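You operate a simulated robot arm through the tools that you are given. There is no shell and no other tool.

You run a simulated robot arm. Do the job below in one go: nothing can be reset, and whatever is moved stays where it is left.

JOB
Crimp the black hose stub with the die size printed on it.
Fine: load the press, set the die knob, shut the guard, switch on, hold the button till done; leave all as it stands.

It is judged by the outcome, as a careful person would: the job done as asked, and still so three seconds after it is handed in. It fails if anything else is knocked over, pushed out of place, dropped, spilled or broken.

ROBOT AND FRAMES
A 7-joint arm with a two-finger parallel gripper, fixed in place. Base frame: the origin is at the foot of the arm, x ahead of it, y to its left, z up; the work surface is at about z = 0. Readings come in mm, degrees, newtons and seconds.
With the tool pointing down near the work surface it reaches from about 220 to 580 mm from the base axis. Its first joint turns from -66.0 to 66.0 degrees. Payload 2.5 kg.
Tool frame: the origin (TCP) lies between the finger pads and is the grasp point; the fingertips stand 23 mm ahead of it; z points along the fingers, y is the line along which they close. Largest opening 94 mm; finger width 38, thickness 10; the body of the gripper, 54 by 96 mm, starts 39 mm behind the TCP.
Orientation is that of the tool frame in the base frame, as a unit quaternion [x, y, z, w]. With the fingers straight down and closing along the base's y, the tool's x points along the base's -x, its y along +y and its z along -z.

CONTROLS
- The arm moves only by the tool send_rows. Its arguments are lists of equal length, an entry for each row: "delta_pos": the shift along the tool's x, y, z in mm, a list of three; "angular": the turn, a rotation vector about the tool's x, y, z in degrees, a list of three; "fingers": the opening in per cent of the stroke, from 0 (shut) to 100 (fully open). In form: {"delta_pos": [[x, y, z], ...], "angular": [[wx, wy, wz], ...], "fingers": [fingers, ...]}. A call has 1 to 20 rows; each row shifts and turns the commanded pose from where the row before left it, along the tool's axes as they then stand. A row lasts 0.2 s, in which the tool goes at most 50 mm and 8.6 degrees; a call with a longer step from one row to the next is refused whole, and so is a gripper value outside its range. Where a pose cannot be reached the arm comes as near as it can. A force on the tool above 70 N (or 10 N above the force at the start of the call, whichever is more), or a blocked arm, ends the call early, and 0.2 s more pass. Each finger travels about 108 mm/s and halts on what it meets, pressing with about 40 N; the grip force reading is that of the motor and also rises with nothing between the fingers. The clock runs only during rows and for 0.2 s after the last one: add rows that do not move to give the fingers time. It gives the time, the measured TCP pose, the force on the tool (base axes), the opening and the grip force at its end, in the units of the frame above (readings bear some noise), with the torque about the TCP (base axes, N m) and any sound that the robot's microphone picked up, and new pictures: "views" is both (left out), scene, wrist or none.
- Cameras (640 x 400 px; columns grow to the right, rows downward): "scene" is fixed at [79.1, -399.5, 567.5]; the picture's right is [0.99, -0.16, 0.00], its down [-0.08, -0.52, -0.85] and it looks along [0.13, 0.84, -0.53] (base axes); focal length 316 px, centre (320, 200). "wrist" rides on the gripper at [86, 16, -74] in the tool frame; the picture's right is [-0.18, 0.98, 0.00], its down [-0.58, -0.11, -0.81] and it looks along [-0.79, -0.15, 0.59] (tool axes); focal length 243 px, centre (320, 200). There is no depth. A picture from a camera that has moved, and an enlarged one, comes with that camera's place and axes in the base frame and with its lens. The place of the scene camera against the robot may be out by one fixed shift of up to 25 mm in any direction.
- enlarge(camera, box): a new picture of the part [left, top, right, bottom] of that camera's present view, enlarged. It takes no simulated time.
- sign_off(): hands the job in; it is judged then, once.

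Places have to be worked out from the pictures, the camera data and where the tool is seen. Open the gripper and draw the arm clear of the work before you hand the job in, unless the task says otherwise.

The tools are called after "Emit:" as a command line: name --argument value ..., lists and objects as JSON in quotes. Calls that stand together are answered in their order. send_rows: Moves the arm, as the interface text tells. Its arguments: {"type":"object","properties":{"delta_pos":{"type":"array"},"angular":{"type":"array"},"fingers":{"type":"array"},"views":{"type":"string","enum":["both","scene","wrist","none"]}},"required":["delta_pos","angular","fingers"]} The other tools are called the same way: enlarge (camera, box) takes an enlarged picture of a part of a camera's view; sign_off () hands the job in.

At the start:

```text
time: 0.0
ee_pos: [317.8, 246.4, 392.1]
ee_rot: [-0.001, 1.0, 0.0, 0.0]
ft_force: [-0.2, -0.8, 0.4]
torque: [0.01, 0.0, 0.03]
finger_gap: 94.1
finger_force: 0.1
```

scene: 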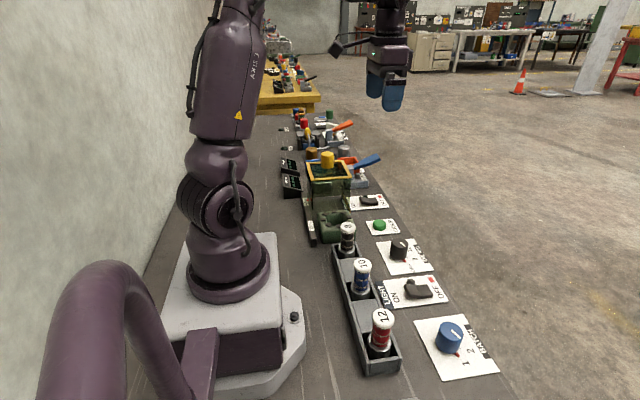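
wrist: 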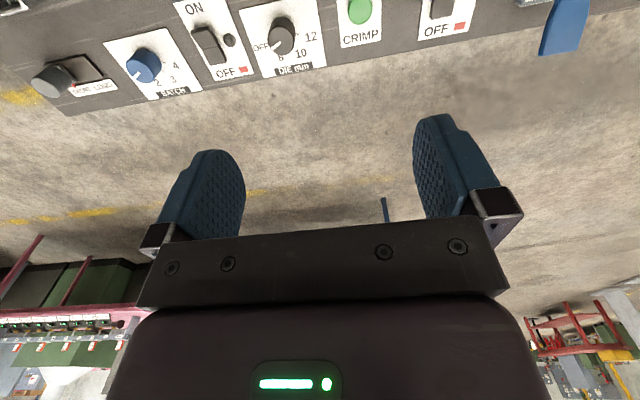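

The scene shows a rack of three hose stubs, a green press, and several control panels along the bench edge. I'll enlarge several parts to read the labels before moving.

Emit:
enlarge --camera "scene" --box '[320, 200, 520, 390]'

Emit:
enlarge --camera "scene" --box '[270, 130, 410, 260]'

Emit:
enlarge --camera "wrist" --box '[20, 0, 640, 120]'

Emit:
enlarge --camera "scene" --box '[325, 210, 405, 290]'

```text
2.11 times, centred on (420, 295) of scene
camera zoom: at [79.1, -399.5, 567.5], right [0.99, -0.16, 0.0], down [-0.08, -0.52, -0.85], along [0.13, 0.84, -0.53], focal length 664 px, centre (110, 0)
```

zoom: 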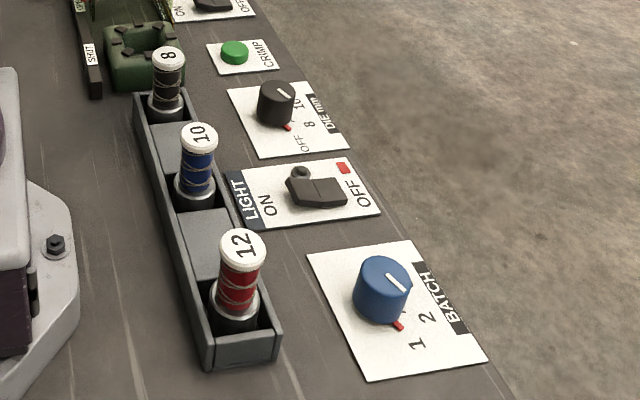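

```text
3.08 times, centred on (340, 195) of scene
camera zoom: at [79.1, -399.5, 567.5], right [0.99, -0.16, 0.0], down [-0.08, -0.52, -0.85], along [0.13, 0.84, -0.53], focal length 971 px, centre (258, 215)
```

zoom: 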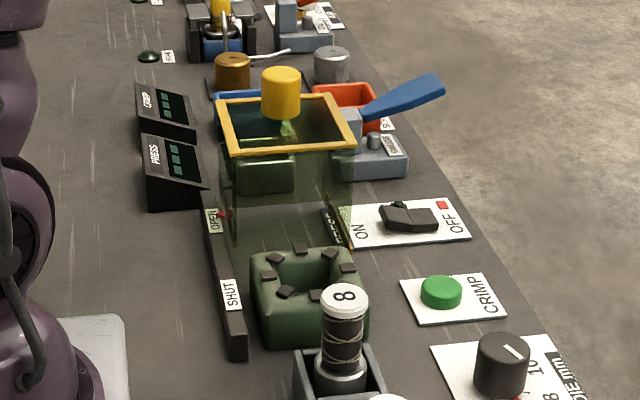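

```text
1.03 times, centred on (330, 60) of wrist (not enlarged: the box is as wide or as high as the picture)
camera zoom: at [231.2, 263.3, 467.0], right [0.18, 0.98, 0.0], down [0.58, -0.11, 0.81], along [0.79, -0.15, -0.59], focal length 250 px, centre (310, 344)
```

zoom: 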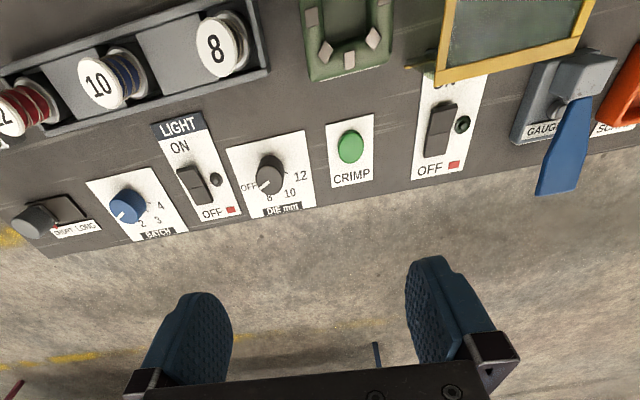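

```text
5.00 times, centred on (365, 250) of scene
camera zoom: at [79.1, -399.5, 567.5], right [0.99, -0.16, 0.0], down [-0.08, -0.52, -0.85], along [0.13, 0.84, -0.53], focal length 1577 px, centre (95, -50)
```

zoom: 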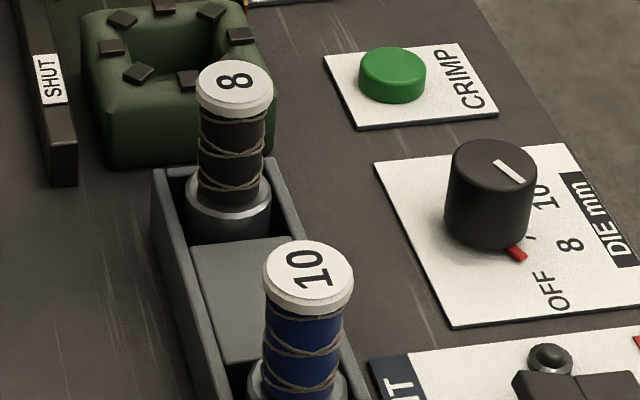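

The black stub's cap reads 8. I need a more downward look with the wrist camera to locate things, so I'll shift a little and tilt the tool about its y axis.

Emit:
send_rows --delta_pos '[[18, -26, 0], [0, 0, 0], [0, 0, 0], [0, 0, 0], [0, 0, 0], [0, 0, 0], [0, 0, 0]]' --angular '[[0, 0, 0], [0, 8, 0], [0, 8, 0], [0, 8, 0], [0, 8, 0], [0, 0, 0], [0, 0, 0]]' --fingers '[100, 100, 100, 100, 100, 100, 100]' --views "wrist"

```text
time: 1.6
ee_pos: [300.0, 220.2, 392.1]
ee_rot: [0.0, 0.961, 0.0, -0.277]
ft_force: [0.0, -0.6, -0.6]
torque: [-0.03, 0.04, -0.01]
finger_gap: 93.9
finger_force: 0.0
camera wrist: at [265.7, 236.9, 502.1], right [0.16, 0.98, -0.1], down [0.92, -0.11, 0.37], along [0.36, -0.15, -0.92], focal length 243 px, centre (320, 200)
```

wrist: 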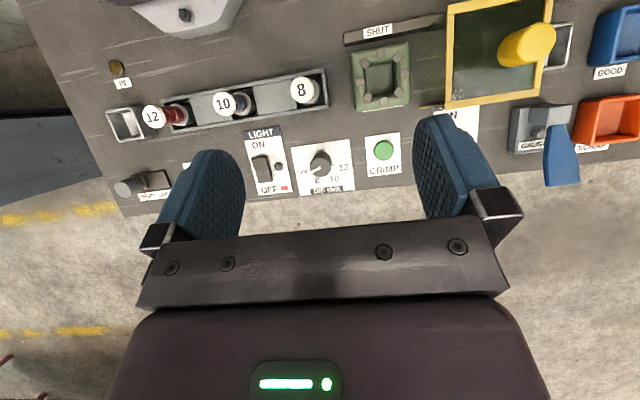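

This downward view shows everything. I'll enlarge the stub/press area, the controls and the guard.

Emit:
enlarge --camera "wrist" --box '[240, 50, 400, 150]'

Emit:
enlarge --camera "wrist" --box '[240, 110, 400, 210]'

Emit:
enlarge --camera "wrist" --box '[330, 0, 570, 150]'

```text
4.00 times, centred on (320, 100) of wrist
camera zoom: at [265.7, 236.9, 502.1], right [0.16, 0.98, -0.1], down [0.92, -0.11, 0.37], along [0.36, -0.15, -0.92], focal length 970 px, centre (320, 600)
```

zoom: 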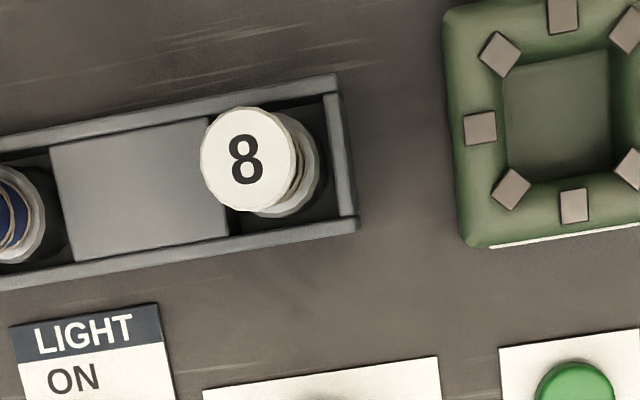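

```text
4.00 times, centred on (320, 160) of wrist
camera zoom: at [265.7, 236.9, 502.1], right [0.16, 0.98, -0.1], down [0.92, -0.11, 0.37], along [0.36, -0.15, -0.92], focal length 970 px, centre (320, 360)
```

zoom: 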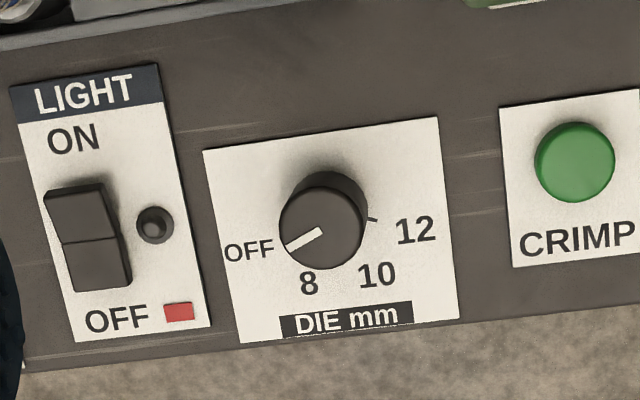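

```text
2.67 times, centred on (450, 75) of wrist
camera zoom: at [265.7, 236.9, 502.1], right [0.16, 0.98, -0.1], down [0.92, -0.11, 0.37], along [0.36, -0.15, -0.92], focal length 647 px, centre (-27, 533)
```

zoom: 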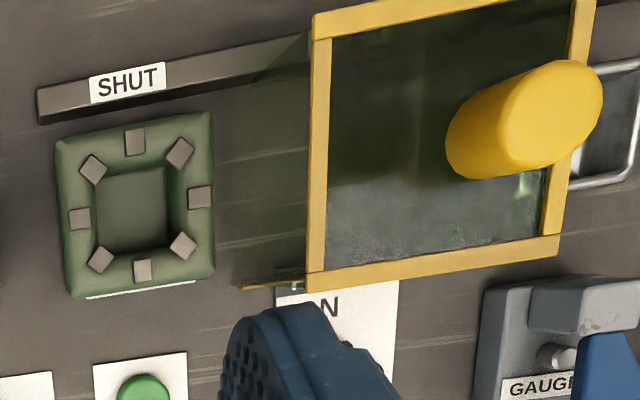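

The stub cap's height is uncertain from these two close views, so I'll slide the camera 120 mm toward -y for a wide baseline.

Emit:
send_rows --delta_pos '[[0, -40, 0], [0, -40, 0], [0, -40, 0], [0, 0, 0], [0, 0, 0]]' --angular '[[0, 0, 0], [0, 0, 0], [0, 0, 0], [0, 0, 0], [0, 0, 0]]' --fingers '[100, 100, 100, 100, 100]' --views "both"

Emit:
enlarge --camera "wrist" --box '[340, 30, 500, 130]'

Emit:
enlarge --camera "wrist" --box '[480, 0, 640, 100]'

Emit:
enlarge --camera "wrist" --box '[340, 110, 500, 210]'

```text
time: 2.8
ee_pos: [296.9, 101.8, 390.3]
ee_rot: [0.0, 0.961, 0.0, -0.276]
ft_force: [0.2, 1.0, 0.1]
torque: [0.0, 0.06, 0.02]
finger_gap: 93.8
finger_force: 0.0
camera wrist: at [263.5, 117.5, 501.0], right [0.16, 0.98, -0.1], down [0.92, -0.11, 0.38], along [0.36, -0.15, -0.92], focal length 243 px, centre (320, 200)
```

scene: 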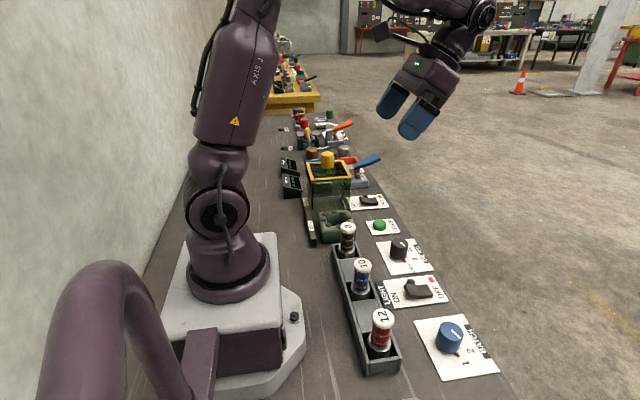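
wrist: 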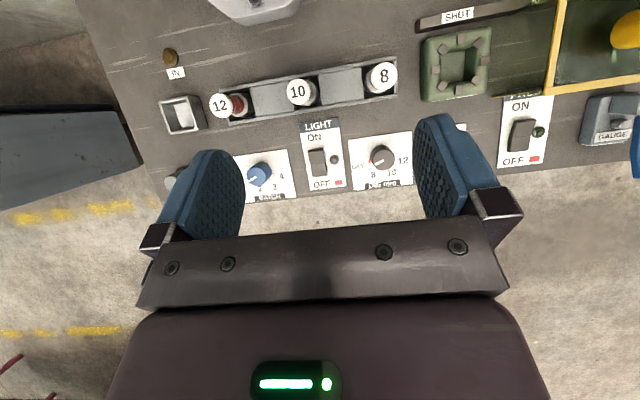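

```text
4.00 times, centred on (420, 80) of wrist
camera zoom: at [263.5, 117.5, 501.0], right [0.16, 0.98, -0.1], down [0.92, -0.11, 0.38], along [0.36, -0.15, -0.92], focal length 970 px, centre (-80, 680)
```

zoom: 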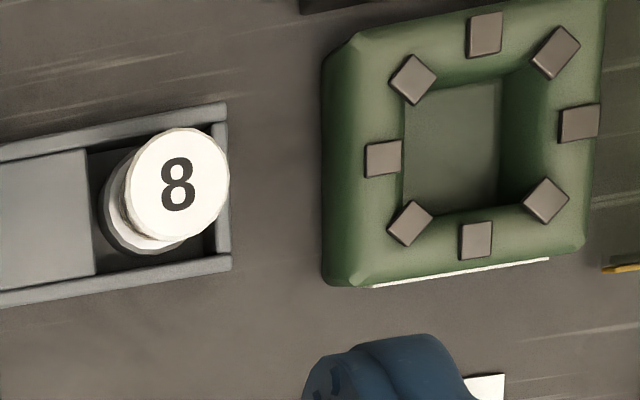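

```text
4.00 times, centred on (560, 50) of wrist
camera zoom: at [263.5, 117.5, 501.0], right [0.16, 0.98, -0.1], down [0.92, -0.11, 0.38], along [0.36, -0.15, -0.92], focal length 970 px, centre (-640, 800)
```

zoom: 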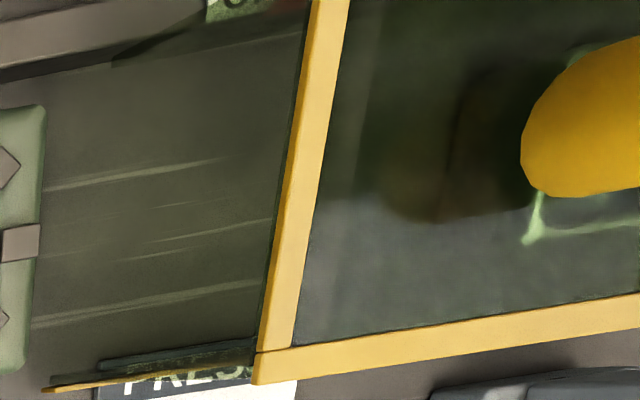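

```text
4.00 times, centred on (420, 160) of wrist
camera zoom: at [263.5, 117.5, 501.0], right [0.16, 0.98, -0.1], down [0.92, -0.11, 0.38], along [0.36, -0.15, -0.92], focal length 970 px, centre (-80, 360)
```

zoom: 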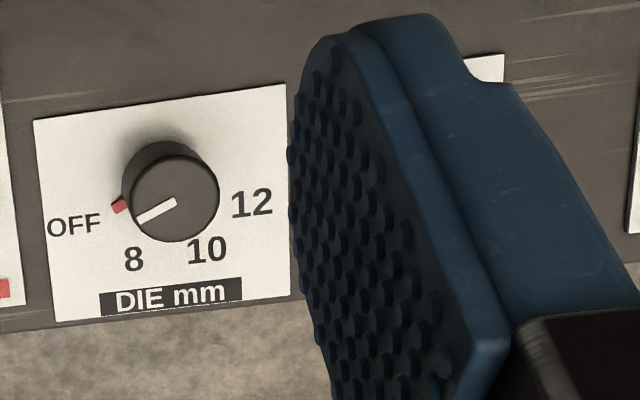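

Triangulating from the two tilted views: the black stub's cap is at about (241, 175, 114), the rack top at z≈33, and the press well is centred at about (241, 299.5) with its top at z≈47. The guard is open with its top at z≈131 and its y centre near 427. I'll look at the displays, guard, stub and switch more closely.

Emit:
enlarge --camera "scene" --box '[275, 150, 325, 200]'

Emit:
enlarge --camera "scene" --box '[300, 145, 400, 215]'

Emit:
enlarge --camera "scene" --box '[300, 205, 380, 265]'

Emit:
enlarge --camera "wrist" --box '[480, 70, 600, 180]'

```text
8.00 times, centred on (300, 175) of scene
camera zoom: at [79.1, -399.5, 567.5], right [0.99, -0.16, 0.0], down [-0.08, -0.52, -0.85], along [0.13, 0.84, -0.53], focal length 2524 px, centre (480, 400)
```

zoom: 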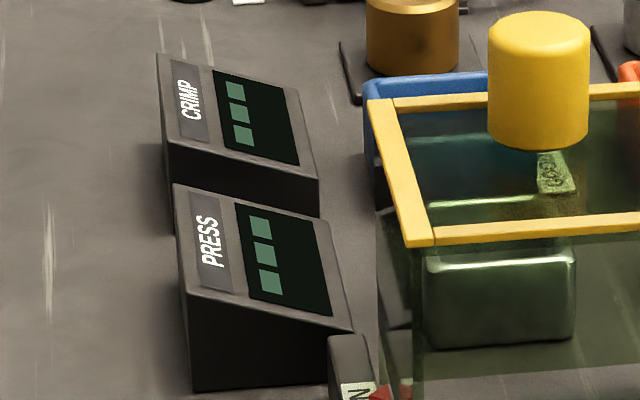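

```text
5.71 times, centred on (350, 180) of scene
camera zoom: at [79.1, -399.5, 567.5], right [0.99, -0.16, 0.0], down [-0.08, -0.52, -0.85], along [0.13, 0.84, -0.53], focal length 1803 px, centre (149, 314)
```

zoom: 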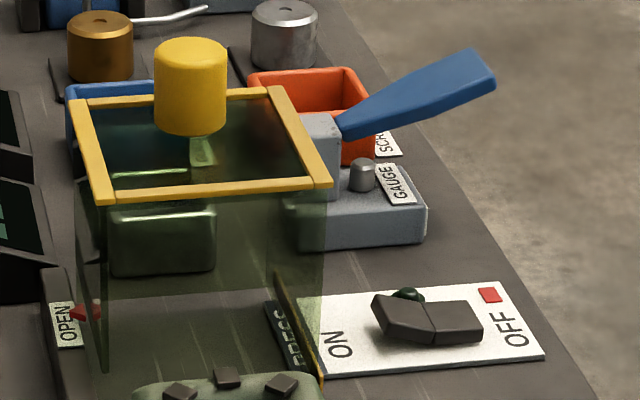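

```text
6.67 times, centred on (340, 235) of scene
camera zoom: at [79.1, -399.5, 567.5], right [0.99, -0.16, 0.0], down [-0.08, -0.52, -0.85], along [0.13, 0.84, -0.53], focal length 2103 px, centre (187, -33)
```

zoom: 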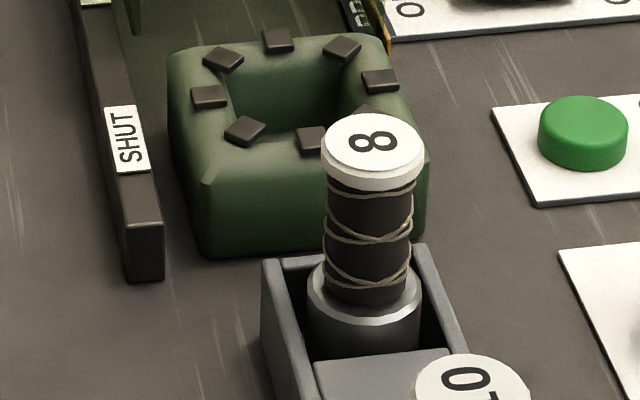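

```text
3.64 times, centred on (540, 125) of wrist
camera zoom: at [263.5, 117.5, 501.0], right [0.16, 0.98, -0.1], down [0.92, -0.11, 0.38], along [0.36, -0.15, -0.92], focal length 882 px, centre (-480, 473)
```

zoom: 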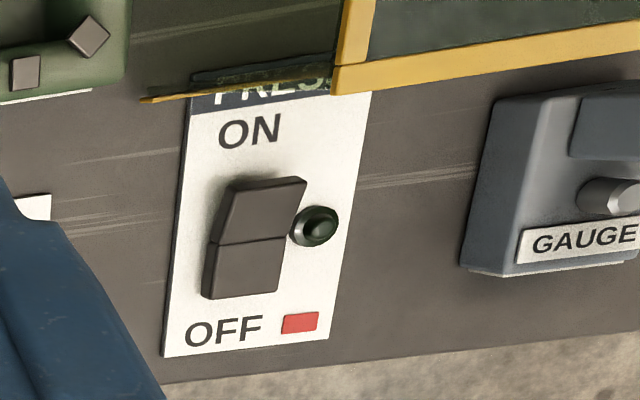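

Switch PRESS is OFF (ON half raised), the die knob is at OFF, and the stub has a ~36 mm cap on a ~28 mm hose. I'll return to a straight-down tool and move above the stub, staying high.

Emit:
send_rows --delta_pos '[[0, 0, 0], [0, 0, 0], [0, 0, 0], [0, 0, 0], [28, 36, 40], [28, 38, 40], [0, 0, 40], [0, 0, 40], [0, 0, 0], [0, 0, 0]]' --angular '[[0, -8, 0], [0, -8, 0], [0, -8, 0], [0, -8, 0], [0, 0, 0], [0, 0, 0], [0, 0, 0], [0, 0, 0], [0, 0, 0], [0, 0, 0]]' --fingers '[100, 100, 100, 100, 100, 100, 100, 100, 100, 100]' --views "both"

```text
refused: row 5 steps farther than a row can; nothing moved
```

Row 5 was too long a step; I'll split it into smaller ones.

Emit:
send_rows --delta_pos '[[0, 0, 0], [0, 0, 0], [0, 0, 0], [0, 0, 0], [28, 36, 0], [28, 38, 0], [0, 0, 40], [0, 0, 40], [0, 0, 40], [0, 0, 40], [0, 0, 0], [0, 0, 0]]' --angular '[[0, -8, 0], [0, -8, 0], [0, -8, 0], [0, -8, 0], [0, 0, 0], [0, 0, 0], [0, 0, 0], [0, 0, 0], [0, 0, 0], [0, 0, 0], [0, 0, 0], [0, 0, 0]]' --fingers '[100, 100, 100, 100, 100, 100, 100, 100, 100, 100, 100, 100]' --views "both"

```text
time: 5.4
ee_pos: [242.0, 177.2, 234.3]
ee_rot: [0.001, 1.0, 0.001, 0.0]
ft_force: [-0.6, -0.3, -0.3]
torque: [0.01, 0.0, 0.01]
finger_gap: 93.8
finger_force: 0.0
camera wrist: at [155.8, 193.4, 309.7], right [0.18, 0.98, 0.0], down [0.58, -0.11, 0.81], along [0.79, -0.15, -0.59], focal length 243 px, centre (320, 200)
```

scene: 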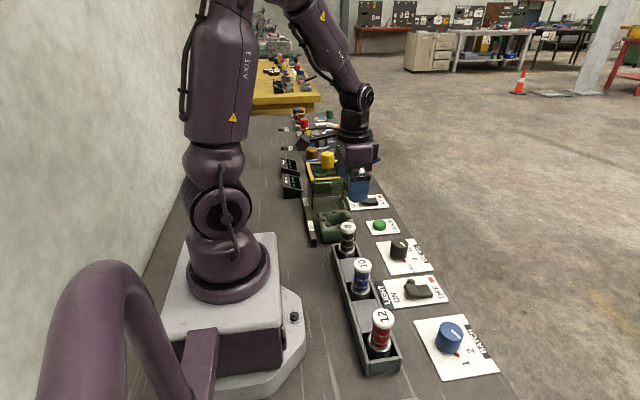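
wrist: 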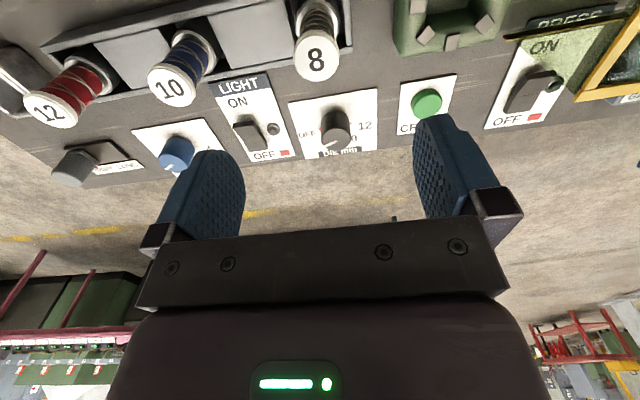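

The tool is over the stub with ~2 mm residuals; cap again works out near (239.5, 174.7, 114). I'll correct and descend to z≈150 (tips above the cap) and check.

Emit:
send_rows --delta_pos '[[1.8, -2.4, 40], [0, 0, 40], [0, 0, 4], [0, 0, 0], [0, 0, 0], [0, 0, 0]]' --angular '[[0, 0, 0], [0, 0, 0], [0, 0, 0], [0, 0, 0], [0, 0, 0], [0, 0, 0]]' --fingers '[100, 100, 100, 100, 100, 100]' --views "both"

Emit:
enlarge --camera "scene" --box '[310, 180, 410, 260]'

Emit:
enlarge --camera "wrist" --box '[240, 40, 440, 200]'

```text
time: 6.8
ee_pos: [239.8, 173.8, 148.6]
ee_rot: [0.0, 1.0, -0.001, 0.0]
ft_force: [-0.4, -0.7, -0.3]
torque: [-0.01, 0.03, 0.04]
finger_gap: 94.0
finger_force: 0.0
camera wrist: at [153.4, 189.8, 223.2], right [0.18, 0.98, 0.0], down [0.58, -0.11, 0.81], along [0.79, -0.15, -0.59], focal length 243 px, centre (320, 200)
```

scene: 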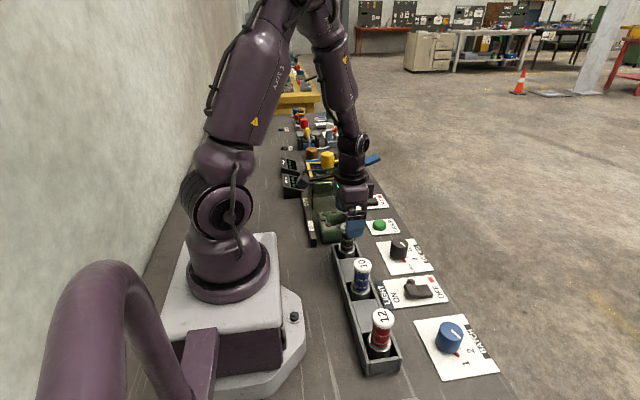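
wrist: 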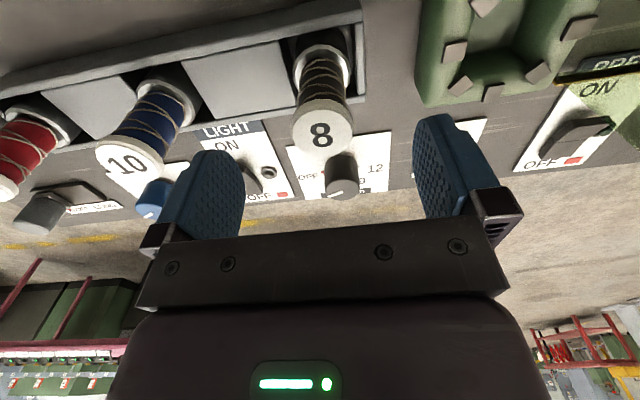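

```text
5.00 times, centred on (360, 220) of scene
camera zoom: at [79.1, -399.5, 567.5], right [0.99, -0.16, 0.0], down [-0.08, -0.52, -0.85], along [0.13, 0.84, -0.53], focal length 1577 px, centre (120, 100)
```

zoom: 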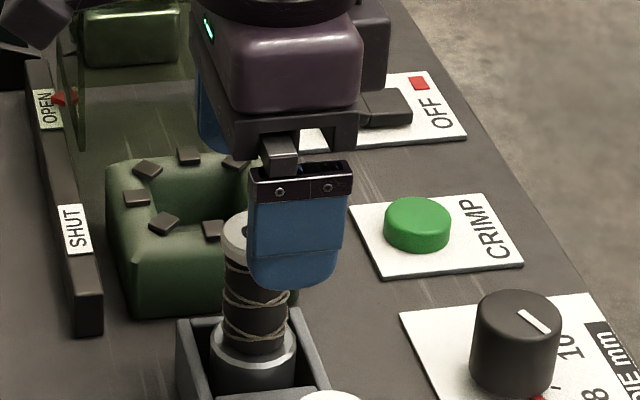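

```text
2.50 times, centred on (340, 120) of wrist
camera zoom: at [153.4, 189.8, 223.2], right [0.18, 0.98, 0.0], down [0.58, -0.11, 0.81], along [0.79, -0.15, -0.59], focal length 606 px, centre (270, 400)
```

zoom: 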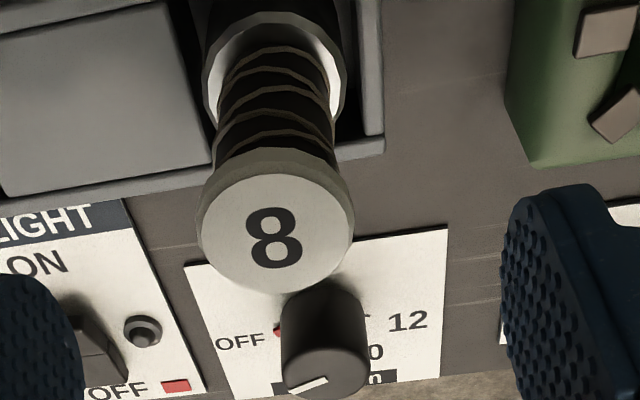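

The cap is centred under the tool within ~2 mm. I'll descend to TCP z≈104 so the pads straddle the cap, then close.

Emit:
send_rows --delta_pos '[[0, 1, 25], [0, 0, 19.5], [0, 0, 0], [0, 0, 0], [0, 0, 0], [0, 0, 0], [0, 0, 0]]' --angular '[[0, 0, 0], [0, 0, 0], [0, 0, 0], [0, 0, 0], [0, 0, 0], [0, 0, 0], [0, 0, 0]]' --fingers '[100, 100, 100, 60, 20, 20, 20]' --views "both"

Emit:
enlarge --camera "scene" --box '[310, 180, 410, 260]'

```text
time: 8.4
ee_pos: [240.6, 173.7, 102.9]
ee_rot: [0.0, 1.0, 0.001, 0.0]
ft_force: [-0.3, 0.1, -0.1]
torque: [0.01, -0.03, 0.0]
finger_gap: 34.9
finger_force: 40.1
camera wrist: at [155.1, 190.4, 178.4], right [0.18, 0.98, 0.0], down [0.58, -0.11, 0.81], along [0.79, -0.15, -0.59], focal length 243 px, centre (320, 200)
```

scene: 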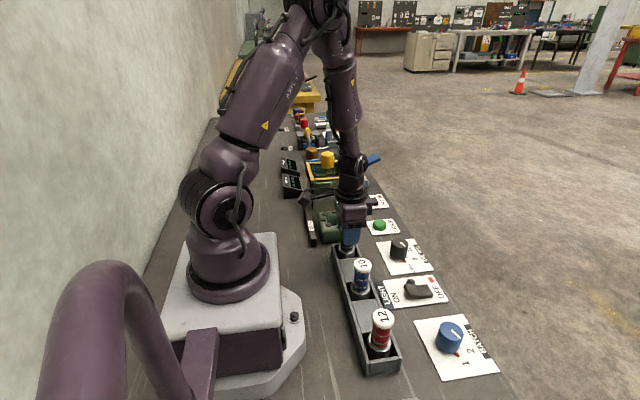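
wrist: 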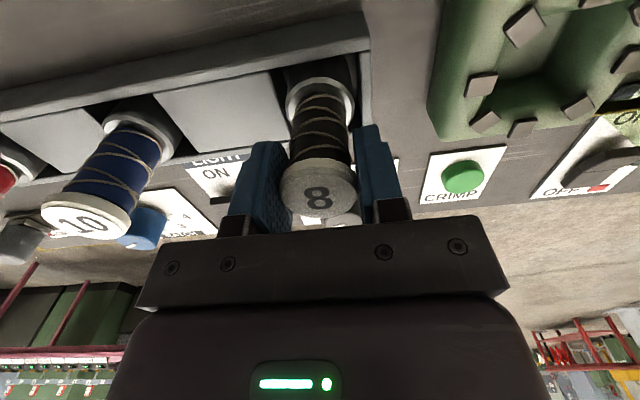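

```text
5.00 times, centred on (360, 220) of scene
camera zoom: at [79.1, -399.5, 567.5], right [0.99, -0.16, 0.0], down [-0.08, -0.52, -0.85], along [0.13, 0.84, -0.53], focal length 1577 px, centre (120, 100)
```

zoom: 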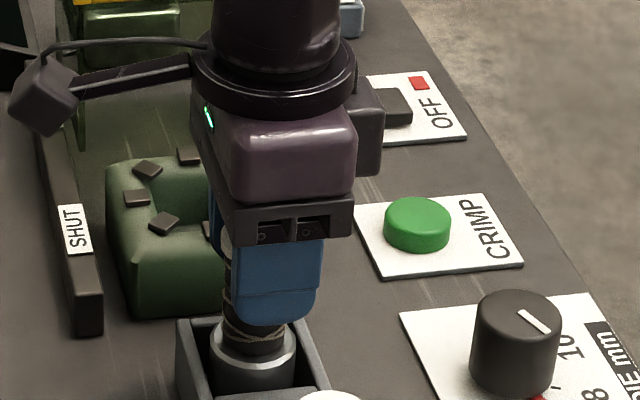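

The cap is gripped (gap 34.9 mm, 40 N). I'll lift slowly and carry it over the press, then check pictures before lowering.

Emit:
send_rows --delta_pos '[[0, 0, -10], [0, 0, -20], [0, 0, -25], [0, 0, -25], [0, 0, 0], [0, 30, 0], [0, 35, 0], [0, 35, 0], [0, 25, 0], [0, 0, 0], [0, 0, 0], [0, 0, 0]]' --angular '[[0, 0, 0], [0, 0, 0], [0, 0, 0], [0, 0, 0], [0, 0, 0], [0, 0, 0], [0, 0, 0], [0, 0, 0], [0, 0, 0], [0, 0, 0], [0, 0, 0], [0, 0, 0]]' --fingers '[20, 20, 20, 20, 20, 20, 20, 20, 20, 20, 20, 20]' --views "both"

Emit:
enlarge --camera "scene" --box '[290, 170, 390, 250]'

Emit:
enlarge --camera "wrist" --box '[220, 0, 440, 140]'

```text
time: 11.0
ee_pos: [240.2, 299.7, 184.9]
ee_rot: [0.0, 1.0, 0.0, 0.0]
ft_force: [0.0, -0.7, -2.2]
torque: [-0.01, -0.02, -0.03]
finger_gap: 34.8
finger_force: 39.8
camera wrist: at [154.8, 315.5, 259.9], right [0.18, 0.98, 0.0], down [0.58, -0.11, 0.81], along [0.79, -0.15, -0.59], focal length 243 px, centre (320, 200)
```

scene: 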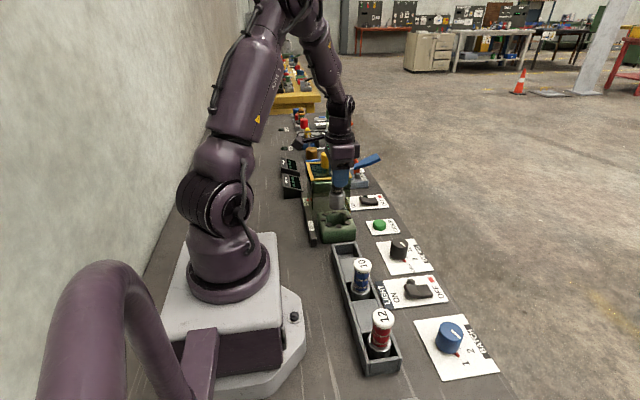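
wrist: 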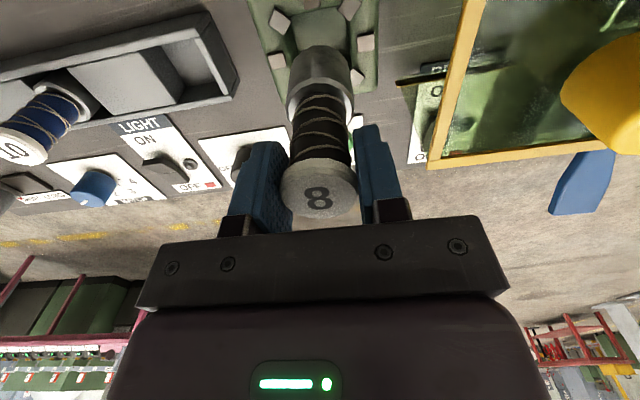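

```text
5.00 times, centred on (340, 210) of scene
camera zoom: at [79.1, -399.5, 567.5], right [0.99, -0.16, 0.0], down [-0.08, -0.52, -0.85], along [0.13, 0.84, -0.53], focal length 1577 px, centre (220, 150)
```

zoom: 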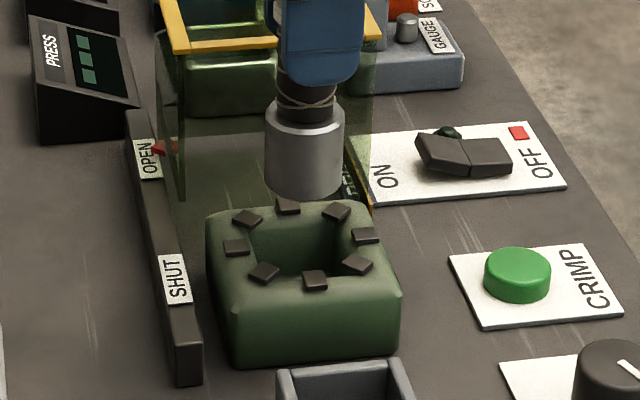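

```text
2.86 times, centred on (330, 70) of wrist
camera zoom: at [154.8, 315.5, 259.9], right [0.18, 0.98, 0.0], down [0.58, -0.11, 0.81], along [0.79, -0.15, -0.59], focal length 693 px, centre (291, 571)
```

zoom: 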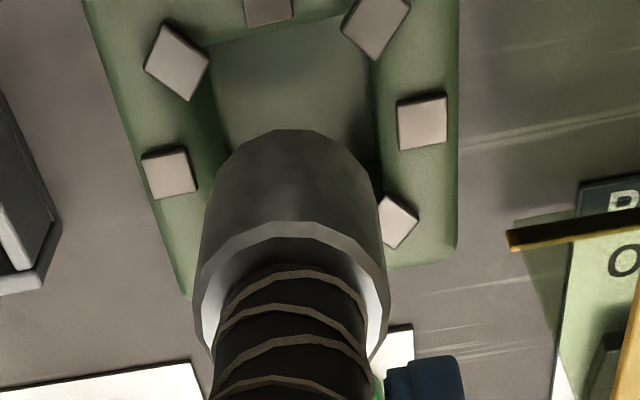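

The press centre from this view is (240.4, 299.5), right under the stub. I'll lower to about TCP z=110 first.

Emit:
send_rows --delta_pos '[[0, 0, 20], [0, 0, 20], [0, 0, 20], [0, 0, 15], [0, 0, 0], [0, 0, 0]]' --angular '[[0, 0, 0], [0, 0, 0], [0, 0, 0], [0, 0, 0], [0, 0, 0], [0, 0, 0]]' --fingers '[20, 20, 20, 20, 20, 20]' --views "both"

Emit:
enlarge --camera "scene" --box '[290, 170, 390, 250]'

```text
time: 12.4
ee_pos: [241.9, 298.4, 108.9]
ee_rot: [0.0, 1.0, 0.0, 0.0]
ft_force: [-0.3, 0.5, -2.9]
torque: [-0.02, 0.03, 0.03]
finger_gap: 35.0
finger_force: 39.8
camera wrist: at [155.4, 315.2, 184.4], right [0.18, 0.98, 0.0], down [0.58, -0.11, 0.81], along [0.79, -0.15, -0.59], focal length 243 px, centre (320, 200)
```

scene: 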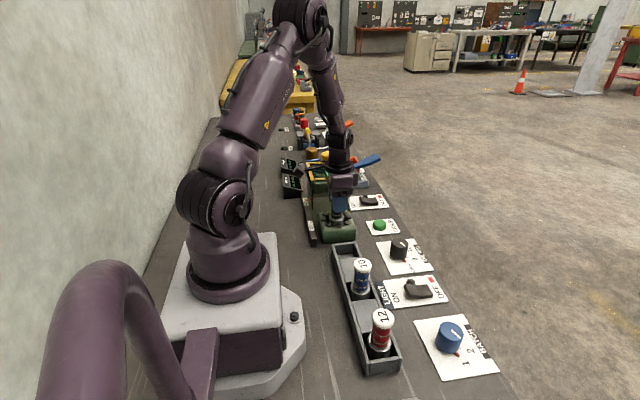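
wrist: 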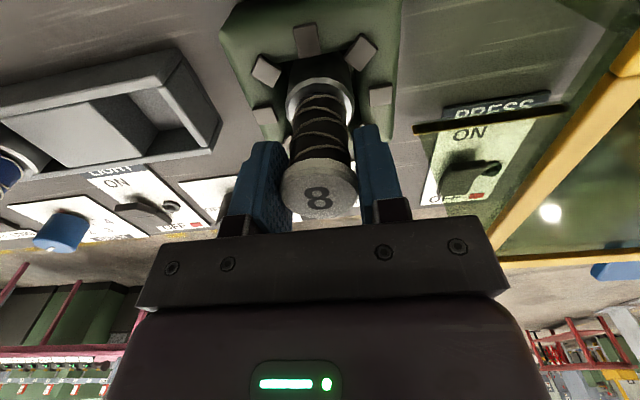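

```text
5.00 times, centred on (340, 210) of scene
camera zoom: at [79.1, -399.5, 567.5], right [0.99, -0.16, 0.0], down [-0.08, -0.52, -0.85], along [0.13, 0.84, -0.53], focal length 1577 px, centre (220, 150)
```

zoom: 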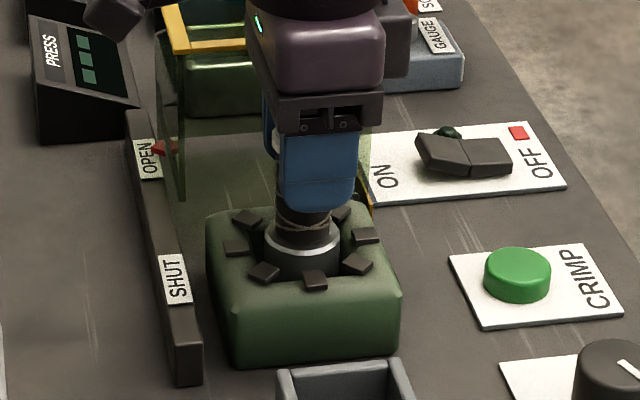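

The stub is in the well, no contact yet. I'll lower in small steps, watching for the floor contact.

Emit:
send_rows --delta_pos '[[0, 0, 2], [0, 0, 2], [0, 0, 0]]' --angular '[[0, 0, 0], [0, 0, 0], [0, 0, 0]]' --fingers '[20, 20, 20]' --views "none"

```text
time: 13.2
ee_pos: [241.2, 300.3, 104.6]
ee_rot: [0.0, 1.0, 0.0, 0.0]
ft_force: [0.2, 0.7, -2.2]
torque: [-0.03, 0.0, -0.02]
finger_gap: 34.6
finger_force: 40.4
```

Still free (−2.2 N, only the stub's weight). Continue by 2 mm.

Emit:
send_rows --delta_pos '[[0, 0, 1], [0, 0, 1], [0, 0, 0]]' --angular '[[0, 0, 0], [0, 0, 0], [0, 0, 0]]' --fingers '[20, 20, 20]' --views "none"

```text
time: 14.0
ee_pos: [242.1, 299.2, 103.7]
ee_rot: [-0.001, 1.0, 0.0, 0.0]
ft_force: [-2.3, -1.3, 2.4]
torque: [-0.16, 0.19, -0.02]
finger_gap: 35.0
finger_force: 39.7
```

Contact has begun (+2.4 N up) at the same height it had in the rack, so it is on the well floor. I'll open the fingers and look.

Emit:
send_rows --delta_pos '[[0, 0, 0], [0, 0, 0], [0, 0, 0], [0, 0, 0]]' --angular '[[0, 0, 0], [0, 0, 0], [0, 0, 0], [0, 0, 0]]' --fingers '[45, 55, 65, 65]' --views "both"

Emit:
enlarge --camera "wrist" --box '[220, 20, 440, 230]'

```text
time: 15.0
ee_pos: [241.6, 299.2, 103.1]
ee_rot: [0.001, 1.0, 0.0, -0.001]
ft_force: [-0.1, -0.2, -0.1]
torque: [-0.01, 0.01, 0.01]
finger_gap: 61.0
finger_force: 0.1
camera wrist: at [155.5, 315.4, 178.4], right [0.18, 0.98, 0.0], down [0.58, -0.11, 0.81], along [0.79, -0.15, -0.59], focal length 243 px, centre (320, 200)
```

scene: 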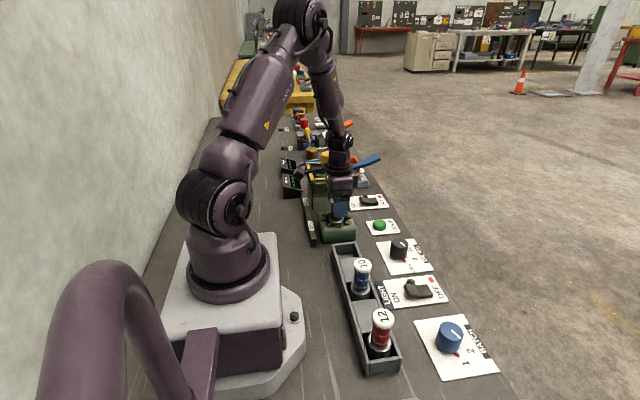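
wrist: 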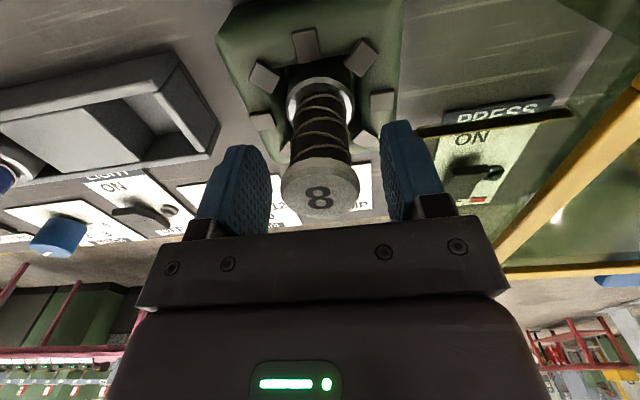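

```text
1.90 times, centred on (330, 125) of wrist
camera zoom: at [155.5, 315.4, 178.4], right [0.18, 0.98, 0.0], down [0.58, -0.11, 0.81], along [0.79, -0.15, -0.59], focal length 462 px, centre (301, 343)
```

zoom: 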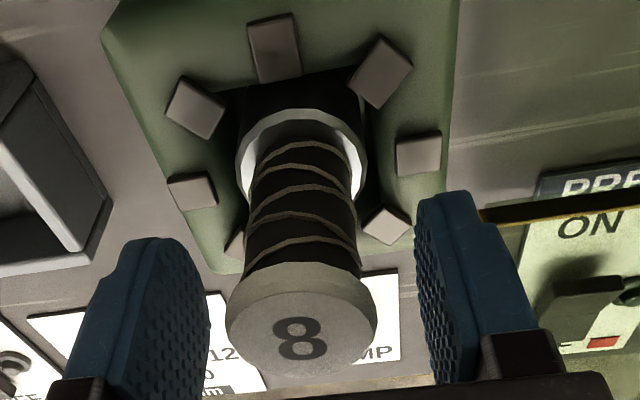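

The stub stands upright in the well, released. Next the die knob, which triangulates to (376.6, 174.1) with its top at z≈44 and ~41 mm across; I'll rise clear and move above it.

Emit:
send_rows --delta_pos '[[0, 0, -20], [0, 0, -40], [0, 0, -40], [-33.8, -31.3, 0], [-33.8, -31.3, 0], [-33.8, -31.3, 0], [-33.8, -31.3, 0], [0, 0, 40], [0, 0, 40], [0, 0, 0], [0, 0, 0]]' --angular '[[0, 0, 0], [0, 0, 0], [0, 0, 0], [0, 0, 0], [0, 0, 0], [0, 0, 0], [0, 0, 0], [0, 0, 0], [0, 0, 0], [0, 0, 0], [0, 0, 0]]' --fingers '[65, 65, 65, 65, 65, 65, 65, 65, 65, 65, 65]' --views "both"

Emit:
enlarge --camera "wrist" --box '[220, 100, 440, 240]'

Emit:
enlarge --camera "scene" --box '[300, 170, 440, 280]'

```text
time: 17.4
ee_pos: [372.8, 174.1, 122.3]
ee_rot: [0.0, 1.0, 0.0, 0.0]
ft_force: [0.1, -0.5, -0.9]
torque: [0.02, 0.02, 0.03]
finger_gap: 61.1
finger_force: 0.0
camera wrist: at [287.9, 189.2, 197.2], right [0.18, 0.98, 0.0], down [0.58, -0.11, 0.81], along [0.79, -0.15, -0.59], focal length 243 px, centre (320, 200)
```

scene: 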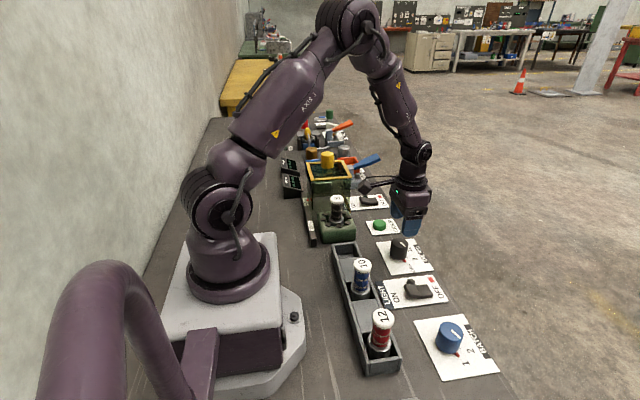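
wrist: 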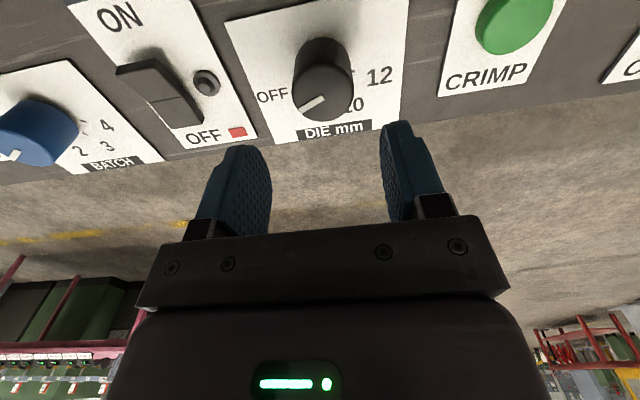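

```text
2.86 times, centred on (330, 170) of wrist
camera zoom: at [287.9, 189.2, 197.2], right [0.18, 0.98, 0.0], down [0.58, -0.11, 0.81], along [0.79, -0.15, -0.59], focal length 693 px, centre (291, 286)
```

zoom: 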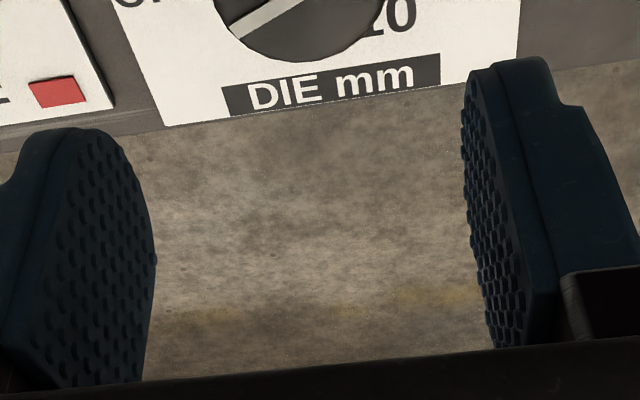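

```text
3.64 times, centred on (370, 225) of scene
camera zoom: at [79.1, -399.5, 567.5], right [0.99, -0.16, 0.0], down [-0.08, -0.52, -0.85], along [0.13, 0.84, -0.53], focal length 1147 px, centre (138, 109)
```

zoom: 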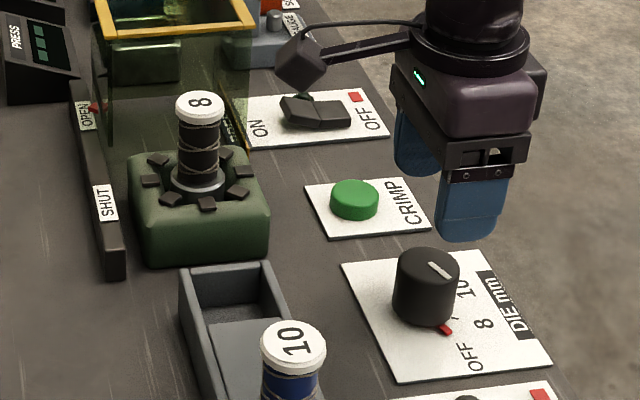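

The stub stays upright in the press. Knob centre from this view ≈(375, 174.7); I'll hold still a moment to re-read the pose precisely before descending.

Emit:
send_rows --delta_pos '[[0, 0, 0], [0, 0, 0]]' --angular '[[0, 0, 0], [0, 0, 0]]' --fingers '[65, 65]' --views "none"

Emit:
send_rows --delta_pos '[[0, 0, 0]]' --angular '[[0, 0, 0]]' --fingers '[65]' --views "none"

Emit:
enlarge --camera "wrist" --box '[260, 30, 400, 130]'

```text
time: 18.0
ee_pos: [374.0, 172.9, 122.1]
ee_rot: [0.0, 1.0, 0.0, 0.0]
ft_force: [-0.7, 0.0, -0.2]
torque: [0.01, -0.01, -0.01]
finger_gap: 60.9
finger_force: 0.2
```

```text
time: 18.4
ee_pos: [374.4, 173.6, 121.4]
ee_rot: [0.0, 1.0, 0.0, 0.0]
ft_force: [0.5, 0.2, -0.1]
torque: [-0.01, 0.03, -0.02]
finger_gap: 61.0
finger_force: 0.1
```

```text
4.00 times, centred on (330, 80) of wrist
camera zoom: at [287.9, 189.3, 197.5], right [0.18, 0.98, 0.0], down [0.58, -0.11, 0.81], along [0.79, -0.15, -0.59], focal length 970 px, centre (280, 680)
```

zoom: 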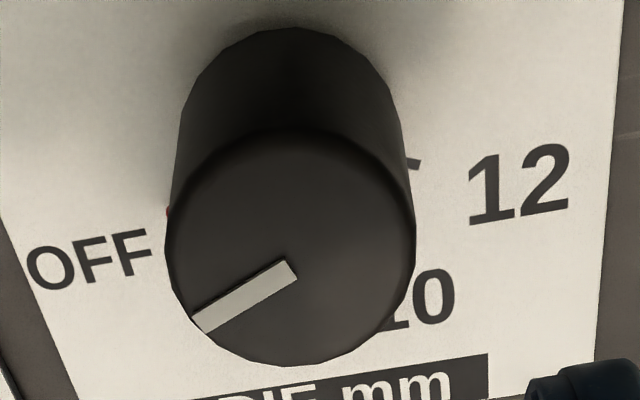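

TCP is at (374, 173.3), knob at about (375.5, 174.4). I'll nudge 1 mm each way, descend so the tips are ~13 mm above the plate, and close on the knob.

Emit:
send_rows --delta_pos '[[-1.2, 1, 30], [0, 0, 30], [0, 0, 26], [0, 0, 0], [0, 0, 0], [0, 0, 0], [0, 0, 0]]' --angular '[[0, 0, 0], [0, 0, 0], [0, 0, 0], [0, 0, 0], [0, 0, 0], [0, 0, 0], [0, 0, 0]]' --fingers '[65, 65, 65, 65, 50, 30, 30]' --views "both"

Emit:
enlarge --camera "scene" --box '[340, 200, 450, 285]'

Emit:
enlarge --camera "wrist" --box '[220, 100, 440, 240]'

```text
time: 20.0
ee_pos: [378.5, 175.4, 36.2]
ee_rot: [0.001, 1.0, 0.0, 0.001]
ft_force: [6.2, 8.6, -10.0]
torque: [-0.88, -0.01, -0.01]
finger_gap: 41.7
finger_force: 45.3
camera wrist: at [291.0, 190.8, 110.9], right [0.18, 0.98, 0.0], down [0.58, -0.11, 0.81], along [0.79, -0.15, -0.59], focal length 243 px, centre (320, 200)
```

scene: 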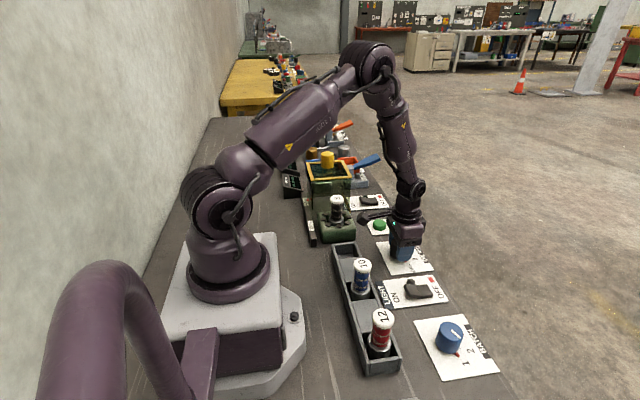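
wrist: 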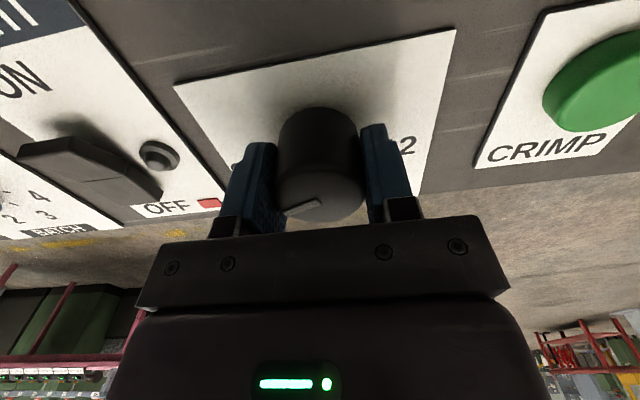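

```text
4.71 times, centred on (395, 242) of scene
camera zoom: at [79.1, -399.5, 567.5], right [0.99, -0.16, 0.0], down [-0.08, -0.52, -0.85], along [0.13, 0.84, -0.53], focal length 1484 px, centre (-33, 0)
```

zoom: 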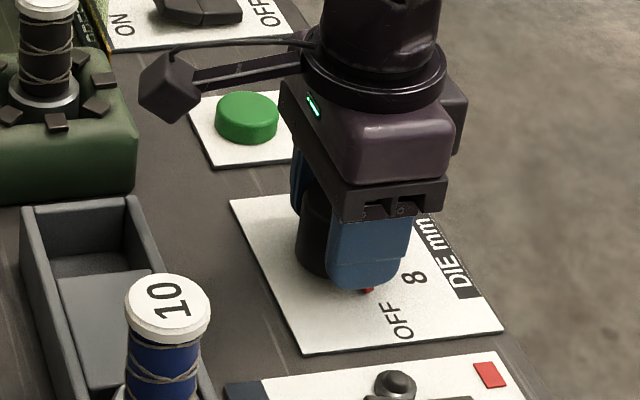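

```text
2.86 times, centred on (330, 170) of wrist
camera zoom: at [291.0, 190.8, 110.9], right [0.18, 0.98, 0.0], down [0.58, -0.11, 0.81], along [0.79, -0.15, -0.59], focal length 693 px, centre (291, 286)
```

zoom: 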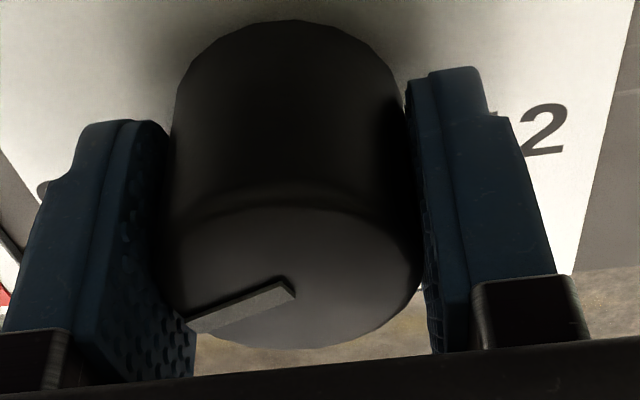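

The knob is gripped (41.7 mm). I'll turn it +45° about base z (tool z −45°) from OFF toward 8.

Emit:
send_rows --delta_pos '[[0, 0, 0], [0, 0, 0], [0, 0, 0], [0, 0, 0], [0, 0, 0], [0, 0, 0], [0, 0, 0], [0, 0, 0], [0, 0, 0]]' --angular '[[0, 0, -5], [0, 0, -5], [0, 0, -7], [0, 0, -7], [0, 0, -7], [0, 0, -7], [0, 0, -7], [0, 0, 0], [0, 0, 0]]' --fingers '[30, 30, 30, 30, 30, 30, 30, 30, 30]' --views "both"

Emit:
enlarge --camera "wrist" --box '[220, 100, 440, 240]'

Emit:
enlarge --camera "scene" --box '[340, 200, 450, 285]'

```text
time: 22.0
ee_pos: [376.6, 176.5, 36.4]
ee_rot: [-0.384, 0.923, 0.001, -0.001]
ft_force: [-5.3, 25.2, -21.7]
torque: [-0.39, -1.26, -0.04]
finger_gap: 41.6
finger_force: 45.0
camera wrist: at [304.5, 126.3, 111.2], right [-0.57, 0.82, 0.0], down [0.49, 0.33, 0.81], along [0.66, 0.46, -0.59], focal length 243 px, centre (320, 200)
```

scene: 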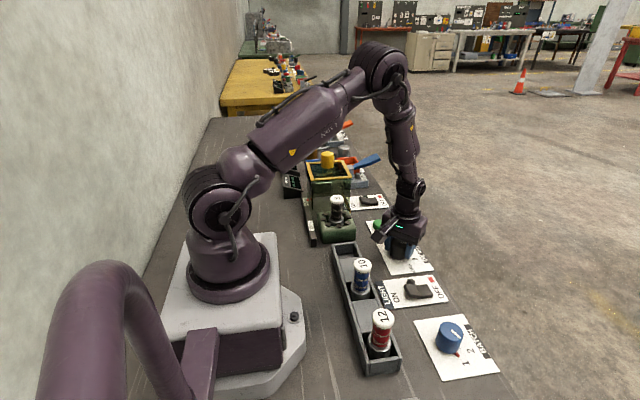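
wrist: 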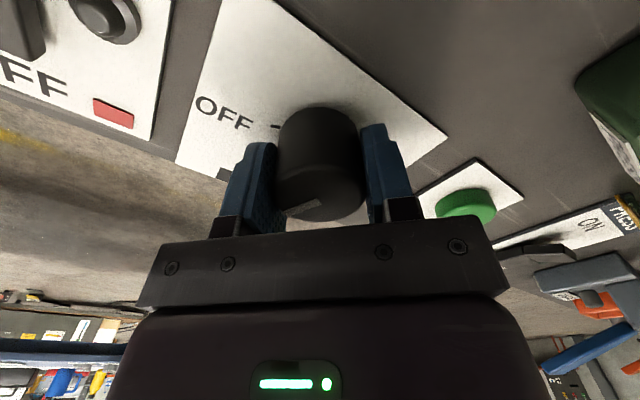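

```text
2.86 times, centred on (330, 170) of wrist
camera zoom: at [304.5, 126.3, 111.2], right [-0.57, 0.82, 0.0], down [0.49, 0.33, 0.81], along [0.66, 0.46, -0.59], focal length 693 px, centre (291, 286)
```

zoom: 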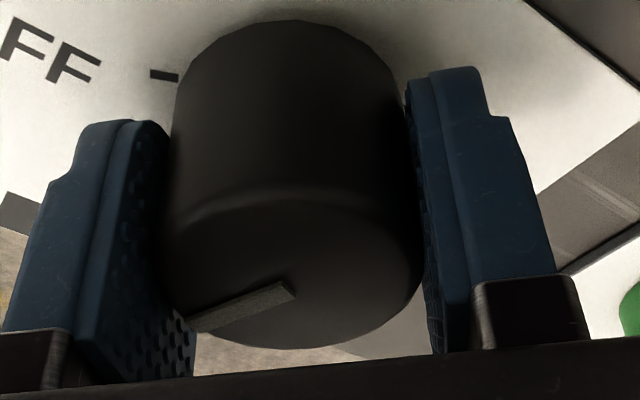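

```text
4.71 times, centred on (395, 242) of scene
camera zoom: at [79.2, -399.5, 567.5], right [0.99, -0.16, 0.0], down [-0.08, -0.52, -0.85], along [0.13, 0.84, -0.53], focal length 1484 px, centre (-33, 0)
```

zoom: 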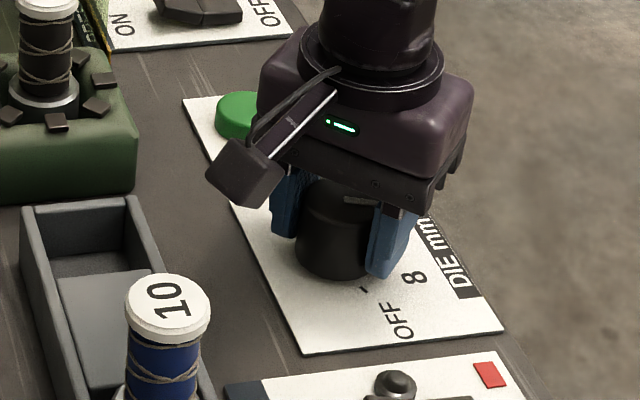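

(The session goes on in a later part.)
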